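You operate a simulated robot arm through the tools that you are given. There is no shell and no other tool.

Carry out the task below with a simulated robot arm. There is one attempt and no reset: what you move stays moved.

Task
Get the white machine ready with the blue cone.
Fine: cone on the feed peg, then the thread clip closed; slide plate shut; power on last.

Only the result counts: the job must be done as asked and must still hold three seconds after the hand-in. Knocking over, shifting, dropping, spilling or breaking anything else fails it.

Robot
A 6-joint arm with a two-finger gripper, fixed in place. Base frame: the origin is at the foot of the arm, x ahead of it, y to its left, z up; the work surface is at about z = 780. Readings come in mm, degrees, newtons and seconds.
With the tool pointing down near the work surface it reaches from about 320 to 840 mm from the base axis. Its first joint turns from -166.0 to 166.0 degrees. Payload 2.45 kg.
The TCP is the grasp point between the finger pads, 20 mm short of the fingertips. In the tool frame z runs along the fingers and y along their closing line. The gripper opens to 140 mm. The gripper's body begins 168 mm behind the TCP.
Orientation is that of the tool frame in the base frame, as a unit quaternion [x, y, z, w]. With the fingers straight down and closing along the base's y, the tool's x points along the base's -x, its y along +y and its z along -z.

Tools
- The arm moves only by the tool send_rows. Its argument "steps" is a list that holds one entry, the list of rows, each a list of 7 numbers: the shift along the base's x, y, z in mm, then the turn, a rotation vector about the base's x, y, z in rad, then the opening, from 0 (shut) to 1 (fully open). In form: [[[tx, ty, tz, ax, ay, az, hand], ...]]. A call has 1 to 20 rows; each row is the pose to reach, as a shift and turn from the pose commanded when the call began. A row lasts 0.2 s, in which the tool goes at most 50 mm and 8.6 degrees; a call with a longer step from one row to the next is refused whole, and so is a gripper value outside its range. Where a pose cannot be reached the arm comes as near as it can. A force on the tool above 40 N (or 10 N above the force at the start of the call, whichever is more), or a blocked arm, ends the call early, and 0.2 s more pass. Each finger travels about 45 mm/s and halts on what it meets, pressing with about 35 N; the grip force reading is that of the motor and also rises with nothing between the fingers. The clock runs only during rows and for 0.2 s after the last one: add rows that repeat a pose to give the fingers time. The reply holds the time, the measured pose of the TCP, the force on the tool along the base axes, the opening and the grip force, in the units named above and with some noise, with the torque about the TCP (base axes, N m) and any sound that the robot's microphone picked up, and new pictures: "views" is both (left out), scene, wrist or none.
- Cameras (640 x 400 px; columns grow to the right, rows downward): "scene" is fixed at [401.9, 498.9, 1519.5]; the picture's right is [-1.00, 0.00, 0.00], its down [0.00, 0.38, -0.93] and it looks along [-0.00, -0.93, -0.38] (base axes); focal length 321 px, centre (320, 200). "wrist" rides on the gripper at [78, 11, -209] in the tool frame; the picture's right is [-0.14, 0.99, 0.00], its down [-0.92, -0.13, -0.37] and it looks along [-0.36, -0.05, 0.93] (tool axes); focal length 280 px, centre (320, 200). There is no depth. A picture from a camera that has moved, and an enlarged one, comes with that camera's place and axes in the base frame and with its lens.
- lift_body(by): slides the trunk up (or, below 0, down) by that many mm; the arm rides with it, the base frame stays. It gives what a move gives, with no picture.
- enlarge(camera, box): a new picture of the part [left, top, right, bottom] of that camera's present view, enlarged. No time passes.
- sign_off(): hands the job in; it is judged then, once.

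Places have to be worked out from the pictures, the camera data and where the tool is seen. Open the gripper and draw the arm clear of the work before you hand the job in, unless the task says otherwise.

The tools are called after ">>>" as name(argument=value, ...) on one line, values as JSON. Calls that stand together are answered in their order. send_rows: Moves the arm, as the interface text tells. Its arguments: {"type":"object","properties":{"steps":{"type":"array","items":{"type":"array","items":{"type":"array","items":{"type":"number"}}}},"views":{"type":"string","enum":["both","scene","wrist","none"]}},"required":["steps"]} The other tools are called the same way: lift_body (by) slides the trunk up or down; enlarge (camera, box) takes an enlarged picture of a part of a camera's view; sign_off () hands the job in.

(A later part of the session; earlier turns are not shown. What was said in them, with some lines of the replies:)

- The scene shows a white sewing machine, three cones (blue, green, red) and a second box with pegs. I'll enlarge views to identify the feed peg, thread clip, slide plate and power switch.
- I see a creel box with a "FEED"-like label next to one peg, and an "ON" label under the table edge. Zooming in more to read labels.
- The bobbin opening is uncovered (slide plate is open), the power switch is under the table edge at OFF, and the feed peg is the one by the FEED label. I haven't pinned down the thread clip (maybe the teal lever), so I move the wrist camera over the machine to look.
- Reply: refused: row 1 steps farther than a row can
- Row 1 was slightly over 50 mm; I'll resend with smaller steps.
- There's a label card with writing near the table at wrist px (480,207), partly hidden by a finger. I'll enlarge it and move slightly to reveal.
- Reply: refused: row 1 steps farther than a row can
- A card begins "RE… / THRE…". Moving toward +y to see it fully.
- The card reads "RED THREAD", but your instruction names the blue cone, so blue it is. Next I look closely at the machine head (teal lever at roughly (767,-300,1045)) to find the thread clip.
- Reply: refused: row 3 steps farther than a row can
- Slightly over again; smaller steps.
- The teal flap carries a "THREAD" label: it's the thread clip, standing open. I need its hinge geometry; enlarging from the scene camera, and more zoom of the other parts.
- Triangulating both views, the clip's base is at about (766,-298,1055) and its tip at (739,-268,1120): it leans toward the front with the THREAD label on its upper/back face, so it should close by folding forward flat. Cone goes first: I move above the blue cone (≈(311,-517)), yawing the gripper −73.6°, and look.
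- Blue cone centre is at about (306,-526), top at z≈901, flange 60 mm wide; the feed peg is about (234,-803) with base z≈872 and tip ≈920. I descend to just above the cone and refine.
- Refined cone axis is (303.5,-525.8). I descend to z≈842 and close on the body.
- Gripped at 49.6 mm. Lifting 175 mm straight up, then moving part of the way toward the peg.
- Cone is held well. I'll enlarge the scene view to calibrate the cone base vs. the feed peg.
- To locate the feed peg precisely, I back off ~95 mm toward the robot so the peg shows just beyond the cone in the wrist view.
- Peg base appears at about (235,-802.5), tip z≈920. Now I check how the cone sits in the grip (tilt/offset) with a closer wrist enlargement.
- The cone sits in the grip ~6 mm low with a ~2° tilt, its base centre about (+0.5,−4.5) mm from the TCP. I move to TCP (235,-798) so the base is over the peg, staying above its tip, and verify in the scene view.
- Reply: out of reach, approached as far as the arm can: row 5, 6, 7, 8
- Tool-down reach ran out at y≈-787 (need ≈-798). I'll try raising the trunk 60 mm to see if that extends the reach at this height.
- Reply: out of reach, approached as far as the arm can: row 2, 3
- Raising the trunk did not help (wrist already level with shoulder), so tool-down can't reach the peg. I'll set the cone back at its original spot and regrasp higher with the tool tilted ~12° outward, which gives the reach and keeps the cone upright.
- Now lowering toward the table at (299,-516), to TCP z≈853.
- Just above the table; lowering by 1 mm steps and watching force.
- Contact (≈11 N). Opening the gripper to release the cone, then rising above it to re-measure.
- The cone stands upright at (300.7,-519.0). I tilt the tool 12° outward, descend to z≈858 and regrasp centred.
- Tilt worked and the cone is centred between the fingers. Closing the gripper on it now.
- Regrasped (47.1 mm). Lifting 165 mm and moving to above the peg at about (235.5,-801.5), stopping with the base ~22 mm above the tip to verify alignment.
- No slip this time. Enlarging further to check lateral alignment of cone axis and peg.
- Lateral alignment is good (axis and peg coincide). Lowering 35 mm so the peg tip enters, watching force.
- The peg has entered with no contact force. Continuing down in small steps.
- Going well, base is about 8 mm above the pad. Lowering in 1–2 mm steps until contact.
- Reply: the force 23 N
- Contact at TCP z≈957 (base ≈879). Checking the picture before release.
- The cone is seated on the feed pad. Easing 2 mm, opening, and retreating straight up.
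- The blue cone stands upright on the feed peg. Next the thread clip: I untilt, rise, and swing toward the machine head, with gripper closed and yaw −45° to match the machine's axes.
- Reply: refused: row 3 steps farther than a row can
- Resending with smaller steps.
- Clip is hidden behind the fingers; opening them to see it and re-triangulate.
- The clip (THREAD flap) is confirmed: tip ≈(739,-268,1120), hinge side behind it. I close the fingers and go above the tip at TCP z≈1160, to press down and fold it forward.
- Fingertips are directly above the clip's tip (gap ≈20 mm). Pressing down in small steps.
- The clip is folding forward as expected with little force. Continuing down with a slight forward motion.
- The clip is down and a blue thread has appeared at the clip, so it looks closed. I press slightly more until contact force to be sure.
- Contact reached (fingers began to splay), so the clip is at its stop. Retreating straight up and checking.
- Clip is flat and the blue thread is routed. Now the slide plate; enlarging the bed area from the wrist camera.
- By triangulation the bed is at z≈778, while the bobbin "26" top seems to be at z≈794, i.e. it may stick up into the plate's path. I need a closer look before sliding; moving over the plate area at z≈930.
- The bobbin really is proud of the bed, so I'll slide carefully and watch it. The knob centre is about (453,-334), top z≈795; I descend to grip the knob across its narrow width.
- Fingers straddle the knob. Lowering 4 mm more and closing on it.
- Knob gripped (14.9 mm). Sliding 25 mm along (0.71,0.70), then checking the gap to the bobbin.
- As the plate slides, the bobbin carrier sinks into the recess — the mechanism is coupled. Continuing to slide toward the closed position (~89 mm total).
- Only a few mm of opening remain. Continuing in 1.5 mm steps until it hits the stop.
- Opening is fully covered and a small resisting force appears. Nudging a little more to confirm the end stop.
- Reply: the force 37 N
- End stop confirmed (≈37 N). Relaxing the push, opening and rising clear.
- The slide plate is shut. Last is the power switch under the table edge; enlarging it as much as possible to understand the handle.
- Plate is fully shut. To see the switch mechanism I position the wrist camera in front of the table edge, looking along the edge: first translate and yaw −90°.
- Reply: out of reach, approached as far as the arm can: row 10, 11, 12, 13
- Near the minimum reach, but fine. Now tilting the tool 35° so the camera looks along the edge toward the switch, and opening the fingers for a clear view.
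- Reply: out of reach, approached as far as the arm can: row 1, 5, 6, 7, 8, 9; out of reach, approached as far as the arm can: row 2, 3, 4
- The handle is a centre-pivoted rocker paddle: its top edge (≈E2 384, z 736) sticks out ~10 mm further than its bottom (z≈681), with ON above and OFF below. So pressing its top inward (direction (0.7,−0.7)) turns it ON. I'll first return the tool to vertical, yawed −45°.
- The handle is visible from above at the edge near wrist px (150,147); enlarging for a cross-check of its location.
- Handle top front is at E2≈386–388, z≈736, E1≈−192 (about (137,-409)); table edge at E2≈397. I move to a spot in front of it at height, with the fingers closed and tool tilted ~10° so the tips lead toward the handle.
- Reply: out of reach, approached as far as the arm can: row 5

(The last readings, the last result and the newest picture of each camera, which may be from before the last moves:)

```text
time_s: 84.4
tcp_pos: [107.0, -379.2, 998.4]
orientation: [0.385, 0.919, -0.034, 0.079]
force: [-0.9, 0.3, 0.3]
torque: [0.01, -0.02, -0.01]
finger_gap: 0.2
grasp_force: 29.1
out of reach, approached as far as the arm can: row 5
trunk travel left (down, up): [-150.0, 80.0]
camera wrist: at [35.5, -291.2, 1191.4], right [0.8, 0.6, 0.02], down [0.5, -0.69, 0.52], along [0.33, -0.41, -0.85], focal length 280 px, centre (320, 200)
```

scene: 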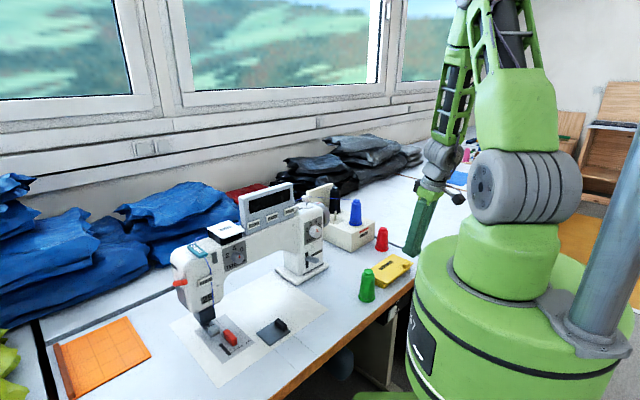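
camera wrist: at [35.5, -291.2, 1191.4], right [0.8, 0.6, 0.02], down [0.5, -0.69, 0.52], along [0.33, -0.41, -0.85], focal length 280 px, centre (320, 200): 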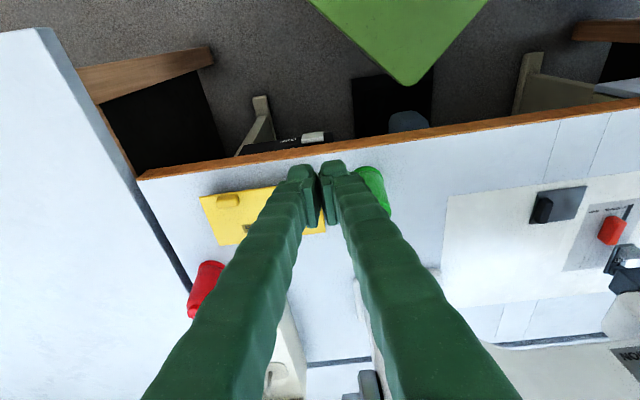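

Reached. The wrist view now shows the switch box from the front-top; enlarging it.

>>> enlarge(camera="wrist", box=[220, 100, 400, 190])

>>> enlarge(camera="wrist", box=[260, 115, 350, 165])

```text
3.56 times, centred on (310, 145) of wrist
camera zoom: at [35.5, -291.2, 1191.4], right [0.8, 0.6, 0.02], down [0.5, -0.69, 0.52], along [0.33, -0.41, -0.85], focal length 997 px, centre (356, 396)
```

zoom: 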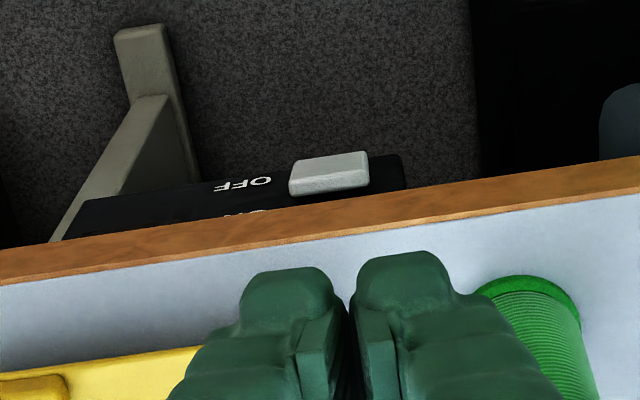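

```text
7.11 times, centred on (305, 140) of wrist
camera zoom: at [35.5, -291.2, 1191.4], right [0.8, 0.6, 0.02], down [0.5, -0.69, 0.52], along [0.33, -0.41, -0.85], focal length 1994 px, centre (427, 627)
```

zoom: 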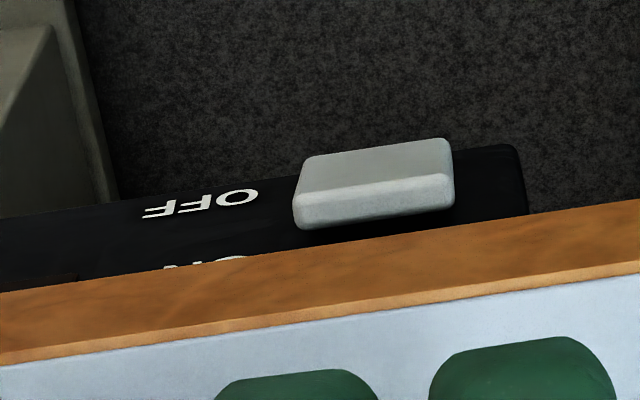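

Handle centre is at E1≈−203, front top edge E2≈384–387. I shift slightly and descend in front of the edge to TCP z≈738 (tips ≈718, level with the upper part of the handle).

>>> send_rows(steps=[[[-6, -8, -40, 0, 0, 0, 0], [-6, -8, -80, 0, 0, 0, 0], [-6, -8, -120, 0, 0, 0, 0], [-6, -8, -160, 0, 0, 0, 0], [-6, -8, -200, 0, 0, 0, 0], [-6, -8, -235, 0, 0, 0, 0], [-6, -8, -260, 0, 0, 0, 0], [-6, -8, -260, 0, 0, 0, 0]]])

>>> enlarge(camera="scene", box=[375, 280, 425, 330])

>>> enlarge(camera="wrist", box=[240, 110, 400, 220])

```text
time_s: 86.2
tcp_pos: [82.1, -442.1, 779.9]
orientation: [0.385, 0.919, -0.006, 0.078]
force: [-0.7, -0.4, 0.5]
torque: [0.02, 0.05, 0.01]
finger_gap: 0.0
grasp_force: 29.6
out of reach, approached as far as the arm can: row 2, 3, 4, 5, 6, 7
trunk travel left (down, up): [-150.0, 80.0]
camera wrist: at [6.8, -364.0, 974.4], right [0.8, 0.6, 0.07], down [0.49, -0.72, 0.5], along [0.35, -0.36, -0.87], focal length 280 px, centre (320, 200)
```

scene: 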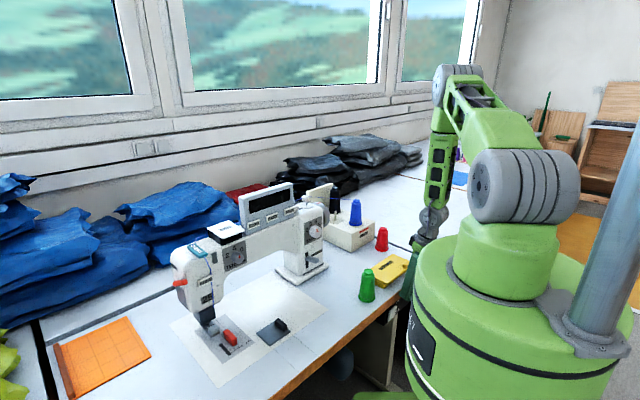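
wrist: 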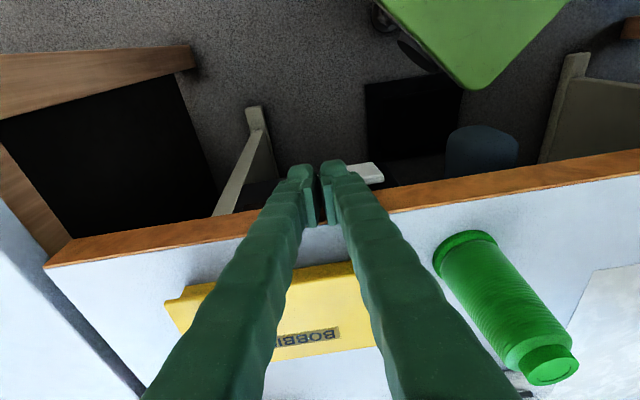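

```text
8.00 times, centred on (400, 305) of scene
camera zoom: at [401.9, 498.9, 1519.5], right [-1.0, 0.0, 0.0], down [0.0, 0.38, -0.93], along [0.0, -0.93, -0.38], focal length 2566 px, centre (-320, -640)
```

zoom: 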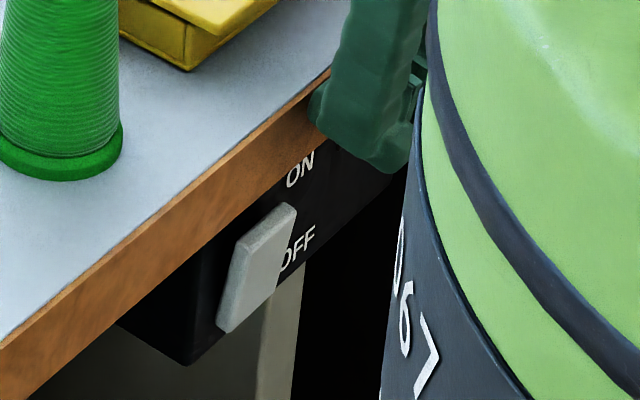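

```text
3.64 times, centred on (320, 165) of wrist
camera zoom: at [6.8, -364.0, 974.4], right [0.8, 0.6, 0.07], down [0.49, -0.72, 0.5], along [0.35, -0.36, -0.87], focal length 1020 px, centre (320, 327)
```

zoom: 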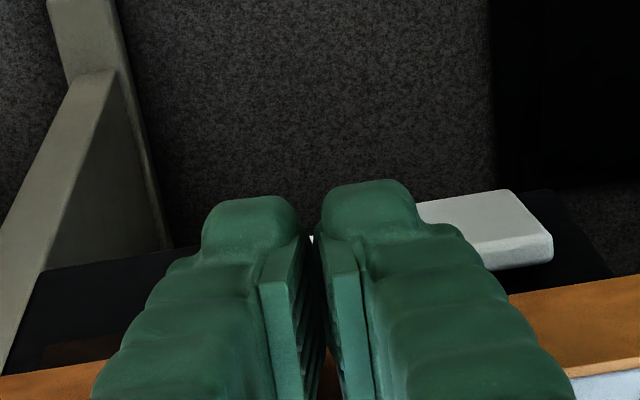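

The tilted pose can't get low enough this close to the base, and it drifted to (82,-442,780). I'll back out and up, make the tool vertical, then lower the trunk to help reach.

>>> send_rows(steps=[[[-7, 7, 20, 0, 0, 0, 0], [-5, 15, 60, 0.015, 0.03, 0, 0], [0, 25, 105, 0.03, 0.06, 0, 0], [6, 36, 150, 0.05, 0.1, 0, 0], [12, 46, 190, 0.0711, 0.1388, 0, 0], [19, 55, 220, 0.0711, 0.1388, 0, 0], [19, 55, 220, 0.0711, 0.1388, 0, 0]]], views="none")

```text
time_s: 87.8
tcp_pos: [119.7, -331.4, 959.2]
orientation: [0.384, 0.923, -0.029, 0.001]
force: [0.1, -0.1, 0.5]
torque: [-0.05, 0.04, 0.01]
finger_gap: 0.0
grasp_force: 30.2
out of reach, approached as far as the arm can: row 1, 2, 3, 4, 5
trunk travel left (down, up): [-150.0, 80.0]
```

Reached vertical at (120,-331,959), clear in front of the edge. Now lowering the trunk 150 mm (TCP to ≈809, in free space ahead of the table edge).

>>> lift_body(by=-150)

>>> send_rows(steps=[[[-5, -15, -10, 0.0543, -0.0204, 0, 0], [-12, -35, -20, 0.0543, -0.0204, 0, 0], [-19, -55, -30, 0.0543, -0.0204, 0, 0], [-19, -55, -30, 0.0543, -0.0204, 0, 0]]])

```text
time_s: 89.5
tcp_pos: [121.4, -332.4, 809.7]
orientation: [0.385, 0.922, -0.029, 0.002]
force: [0.0, 0.3, -0.3]
torque: [0.02, -0.02, 0.02]
finger_gap: 0.0
grasp_force: 29.2
trunk travel left (down, up): [0.0, 230.0]
```

```text
time_s: 90.5
tcp_pos: [99.9, -388.9, 778.2]
orientation: [0.386, 0.923, 0.001, 0.001]
force: [0.3, -0.7, -0.6]
torque: [0.02, 0.0, 0.03]
finger_gap: 0.4
grasp_force: 29.8
out of reach, approached as far as the arm can: row 1, 2
trunk travel left (down, up): [0.0, 230.0]
camera wrist: at [53.1, -325.3, 986.7], right [0.8, 0.6, 0.0], down [0.56, -0.74, 0.37], along [0.22, -0.29, -0.93], focal length 280 px, centre (320, 200)
```

scene: 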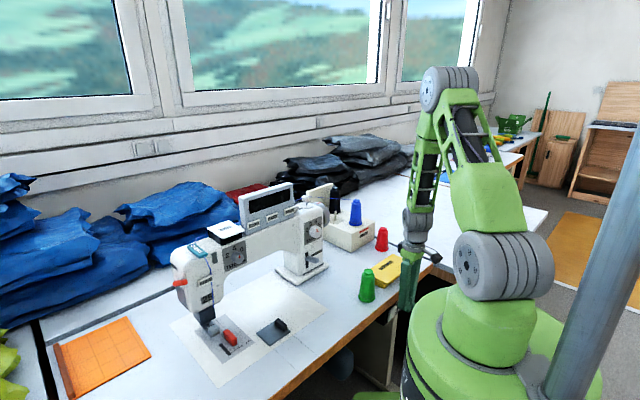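
wrist: 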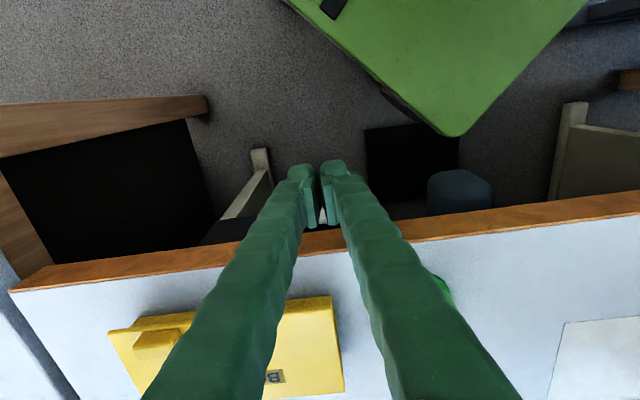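

Now vertical in front of the handle (E1 −204, E2 346), and the handle shows right behind the fingertips. Descending 40 mm.

>>> send_rows(steps=[[[0, 0, -15, 0, 0, 0, 0], [0, 0, -30, 0, 0, 0, 0], [0, 0, -42, 0, 0, 0, 0], [0, 0, -42, 0, 0, 0, 0]]])

>>> enlarge(camera="scene", box=[375, 270, 435, 330])

>>> enlarge(camera="wrist", box=[240, 110, 400, 260])

```text
time_s: 91.5
tcp_pos: [101.0, -387.2, 736.2]
orientation: [0.386, 0.923, 0.001, 0.0]
force: [0.1, -0.4, 0.0]
torque: [0.04, -0.01, 0.01]
finger_gap: 0.0
grasp_force: 29.7
trunk travel left (down, up): [0.0, 230.0]
camera wrist: at [53.2, -324.4, 944.9], right [0.8, 0.6, 0.0], down [0.56, -0.74, 0.37], along [0.22, -0.3, -0.93], focal length 280 px, centre (320, 200)
```

scene: 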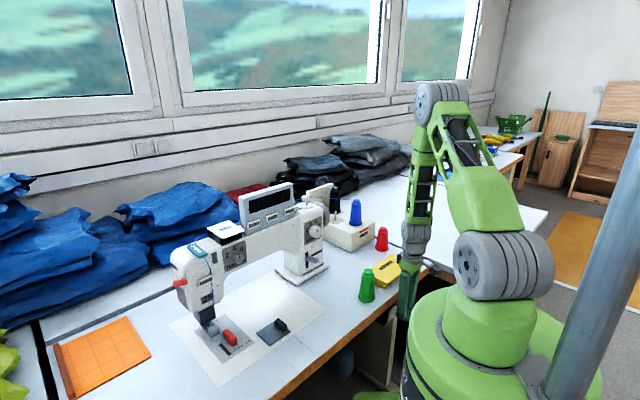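
wrist: 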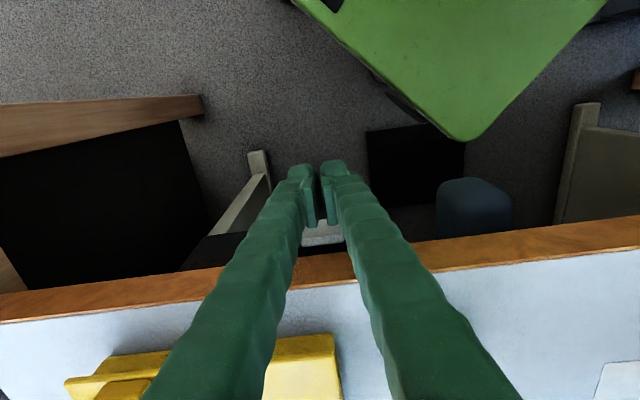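

```text
6.67 times, centred on (405, 300) of scene
camera zoom: at [401.9, 498.9, 1519.5], right [-1.0, 0.0, 0.0], down [0.0, 0.38, -0.93], along [0.0, -0.93, -0.38], focal length 2138 px, centre (-247, -467)
```

zoom: 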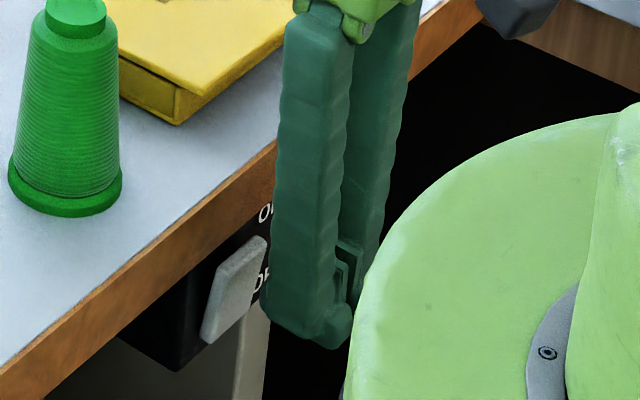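

```text
2.67 times, centred on (320, 185) of wrist
camera zoom: at [53.2, -324.4, 944.9], right [0.8, 0.6, 0.0], down [0.56, -0.74, 0.37], along [0.22, -0.3, -0.93], focal length 748 px, centre (320, 240)
```

zoom: 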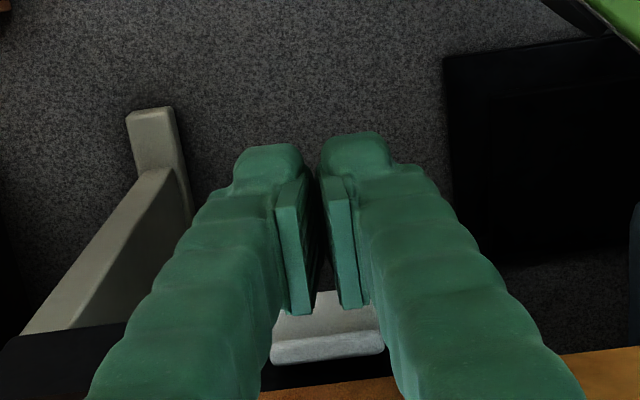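

The handle is centred behind the fingers; its top edge is about z≈730, so tips at ≈716 bear on its upper half. Pushing inward along (0.71,−0.71): first 18 mm, then fine steps.

>>> send_rows(steps=[[[4, -4, 0, 0, 0, 0, 0], [8, -8, 0, 0, 0, 0, 0], [12, -12, 0, 0, 0, 0, 0], [14, -14, 0, 0, 0, 0, 0], [15.5, -15.5, 0, 0, 0, 0, 0]]], views="none")

>>> enlarge(camera="scene", box=[375, 280, 425, 330])

```text
time_s: 92.8
tcp_pos: [116.7, -402.9, 736.6]
orientation: [0.385, 0.923, 0.001, 0.001]
force: [0.1, 0.2, 0.6]
torque: [0.01, 0.0, -0.01]
finger_gap: 0.0
grasp_force: 29.0
trunk travel left (down, up): [0.0, 230.0]
```

```text
8.00 times, centred on (400, 305) of scene
camera zoom: at [401.9, 498.9, 1519.5], right [-1.0, 0.0, 0.0], down [0.0, 0.38, -0.93], along [0.0, -0.93, -0.38], focal length 2566 px, centre (-320, -640)
```

zoom: 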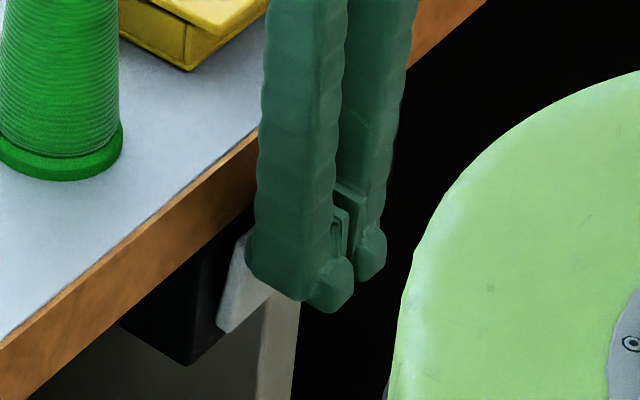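

Fingers are now right at the handle, no force yet. Pushing further in ~1.4 mm steps.

>>> send_rows(steps=[[[1, -1, 0, 0, 0, 0, 0], [2, -2, 0, 0, 0, 0, 0], [3, -3, 0, 0, 0, 0, 0], [4, -4, 0, 0, 0, 0, 0], [5, -5, 0, 0, 0, 0, 0]]], views="none")

>>> enlarge(camera="scene", box=[375, 280, 425, 330])

```text
time_s: 94.0
tcp_pos: [122.3, -408.6, 736.1]
orientation: [0.385, 0.923, 0.0, 0.001]
force: [-0.2, -0.1, -0.1]
torque: [-0.02, -0.01, -0.01]
finger_gap: 0.1
grasp_force: 28.9
trunk travel left (down, up): [0.0, 230.0]
```

```text
8.00 times, centred on (400, 305) of scene
camera zoom: at [401.9, 498.9, 1519.5], right [-1.0, 0.0, 0.0], down [0.0, 0.38, -0.93], along [0.0, -0.93, -0.38], focal length 2566 px, centre (-320, -640)
```

zoom: 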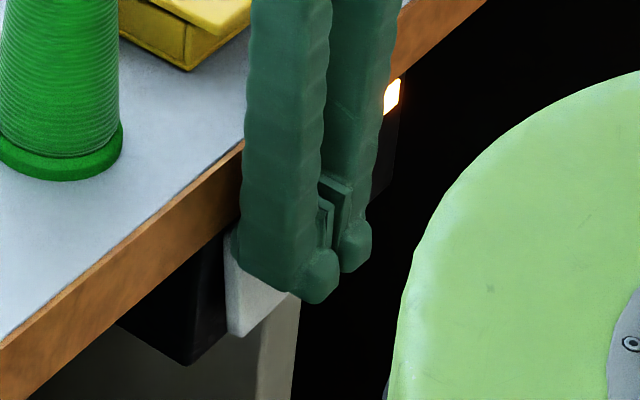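

An indicator lamp lit up on the switch box — power is coming on. I push slightly more to make sure the rocker is fully seated.

>>> send_rows(steps=[[[0.7, -0.7, 0, 0, 0, 0, 0], [1.4, -1.4, 0, 0, 0, 0, 0], [2.1, -2.1, 0, 0, 0, 0, 0], [2.8, -2.8, 0, 0, 0, 0, 0]]], views="none")

>>> enlarge(camera="scene", box=[375, 280, 425, 330])

>>> enlarge(camera="scene", box=[160, 170, 400, 350])

```text
time_s: 95.0
tcp_pos: [123.8, -410.6, 737.1]
orientation: [0.385, 0.923, 0.001, 0.001]
force: [-7.4, 3.7, 1.4]
torque: [0.04, 0.08, -0.03]
finger_gap: 6.1
grasp_force: 29.2
trunk travel left (down, up): [0.0, 230.0]
```

```text
8.00 times, centred on (400, 305) of scene
camera zoom: at [401.9, 498.9, 1519.5], right [-1.0, 0.0, 0.0], down [0.0, 0.38, -0.93], along [0.0, -0.93, -0.38], focal length 2566 px, centre (-320, -640)
```

zoom: 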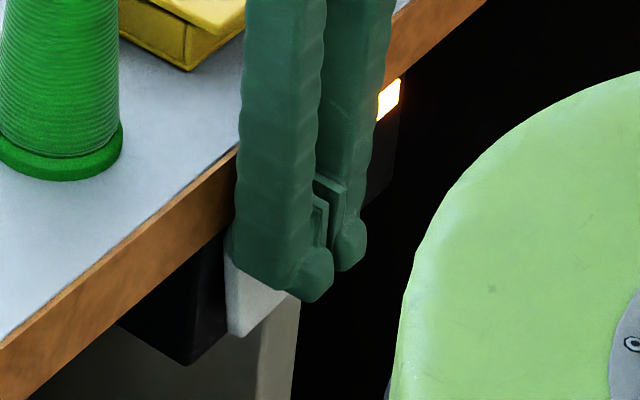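

```text
2.22 times, centred on (280, 260) of scene
camera zoom: at [401.9, 498.9, 1519.5], right [-1.0, 0.0, 0.0], down [0.0, 0.38, -0.93], along [0.0, -0.93, -0.38], focal length 713 px, centre (409, 67)
```

zoom: 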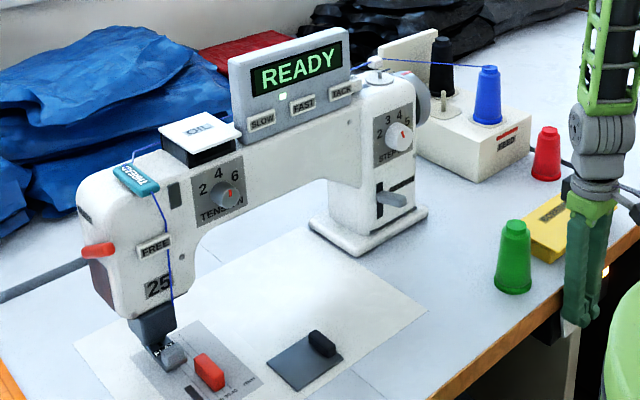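

The display now shows READY in green. Backing the fingers away from the switch and rising.

>>> send_rows(steps=[[[-6, 6, 0, 0, 0, 0, 0], [-13, 13, 0, 0, 0, 0, 0], [-22, 22, 0, 0, 0, 0, 0], [-22, 22, 20, 0, 0, 0, 0], [-22, 22, 42, 0, 0, 0, 0], [-22, 22, 42, 0, 0, 0, 0]]], views="none")

>>> lift_body(by=150)

```text
time_s: 96.3
tcp_pos: [101.4, -387.2, 779.0]
orientation: [0.386, 0.923, 0.0, 0.001]
force: [-0.6, 1.2, -0.1]
torque: [0.01, 0.01, 0.0]
finger_gap: 0.0
grasp_force: 29.5
trunk travel left (down, up): [0.0, 230.0]
```

```text
time_s: 98.1
tcp_pos: [102.4, -389.5, 927.9]
orientation: [0.385, 0.923, 0.001, 0.001]
force: [-0.6, 0.8, 0.6]
torque: [0.03, 0.0, -0.03]
finger_gap: 0.3
grasp_force: 29.3
trunk travel left (down, up): [-150.0, 80.0]
```

Raising further and opening the gripper, then a final check of everything.

>>> send_rows(steps=[[[0, 0, 45, 0, 0, 0, 0], [0, 0, 90, 0, 0, 0, 0.2], [0, 0, 135, 0, 0, 0, 0.4], [0, 0, 180, 0, 0, 0, 0.6], [0, 0, 225, 0, 0, 0, 0.8], [5, -20, 265, 0, 0, 0, 1], [5, -20, 265, 0, 0, 0, 1], [5, -20, 265, 0, 0, 0, 1]]])

>>> enlarge(camera="scene", box=[375, 280, 425, 330])

>>> enlarge(camera="scene", box=[160, 170, 420, 350])

```text
time_s: 99.9
tcp_pos: [105.1, -409.7, 1193.3]
orientation: [0.385, 0.923, 0.001, 0.002]
force: [0.5, 0.6, 0.0]
torque: [0.0, -0.01, 0.02]
finger_gap: 135.9
grasp_force: 0.1
trunk travel left (down, up): [-150.0, 80.0]
camera wrist: at [58.1, -345.9, 1401.9], right [0.8, 0.6, 0.0], down [0.56, -0.74, 0.37], along [0.22, -0.3, -0.93], focal length 280 px, centre (320, 200)
```

scene: 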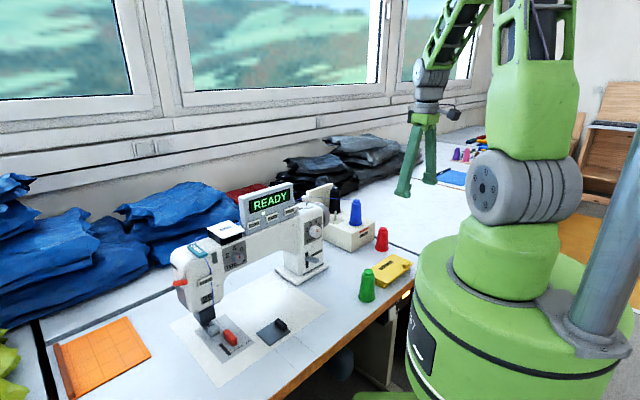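
wrist: 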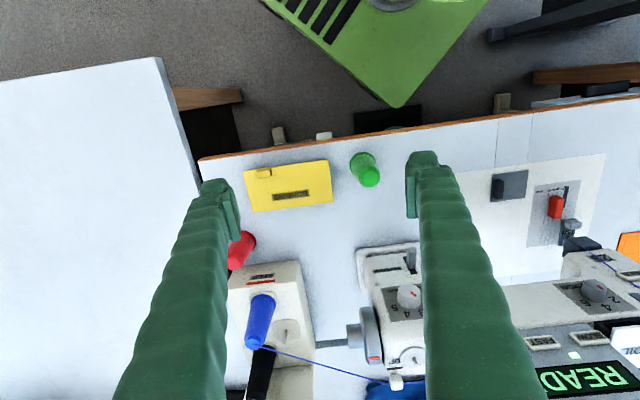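

```text
8.00 times, centred on (400, 305) of scene
camera zoom: at [401.9, 498.9, 1519.5], right [-1.0, 0.0, 0.0], down [0.0, 0.38, -0.93], along [0.0, -0.93, -0.38], focal length 2566 px, centre (-320, -640)
```

zoom: 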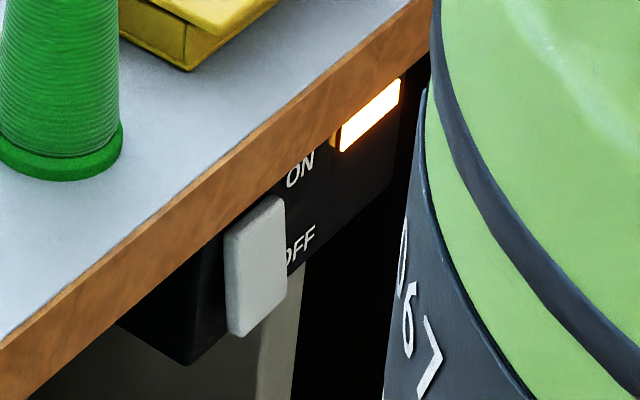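

```text
2.22 times, centred on (290, 260) of scene
camera zoom: at [401.9, 498.9, 1519.5], right [-1.0, 0.0, 0.0], down [0.0, 0.38, -0.93], along [0.0, -0.93, -0.38], focal length 713 px, centre (387, 67)
```

zoom: 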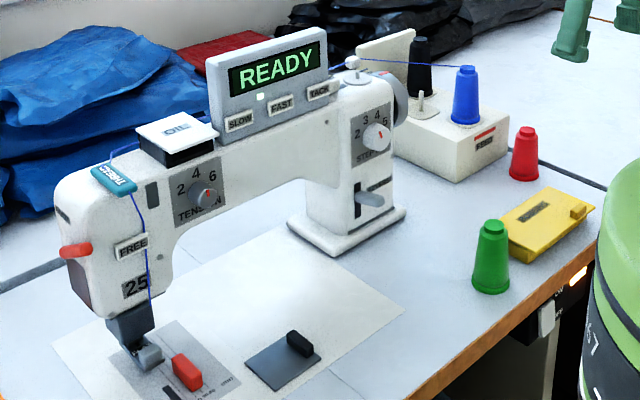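

The blue cone is on the feed peg with its thread routed, the clip and slide plate are closed, the rocker is at ON with the lamp lit, and the display shows READY. Nothing else moved, and the arm is clear with the gripper open, so I'm handing the job in.

>>> sign_off()

```text
The job is handed in.
```

The white machine is ready with the blue cone, and its display shows READY. I've handed the job in, but no verdict has come back yet.

- **Cone:** the blue cone stands upright on the feed peg. Tool-down reach fell just short of the peg, so I set the cone back on the table once and regrasped it at a tilt.
- **Thread clip:** it was closed after the cone went on. It lies flat on the head, and the blue thread now runs from the cone to the needle.
- **Slide plate:** it is shut against its stop. The bobbin stood above the bed at first, but sank as the plate slid over it.
- **Power:** switched on last. The rocker is at ON and its lamp is lit.

A card on the table reads "RED THREAD". I went with your instruction to use the blue cone.

I saw nothing else knocked or moved. The gripper is open and the arm is clear of the work.
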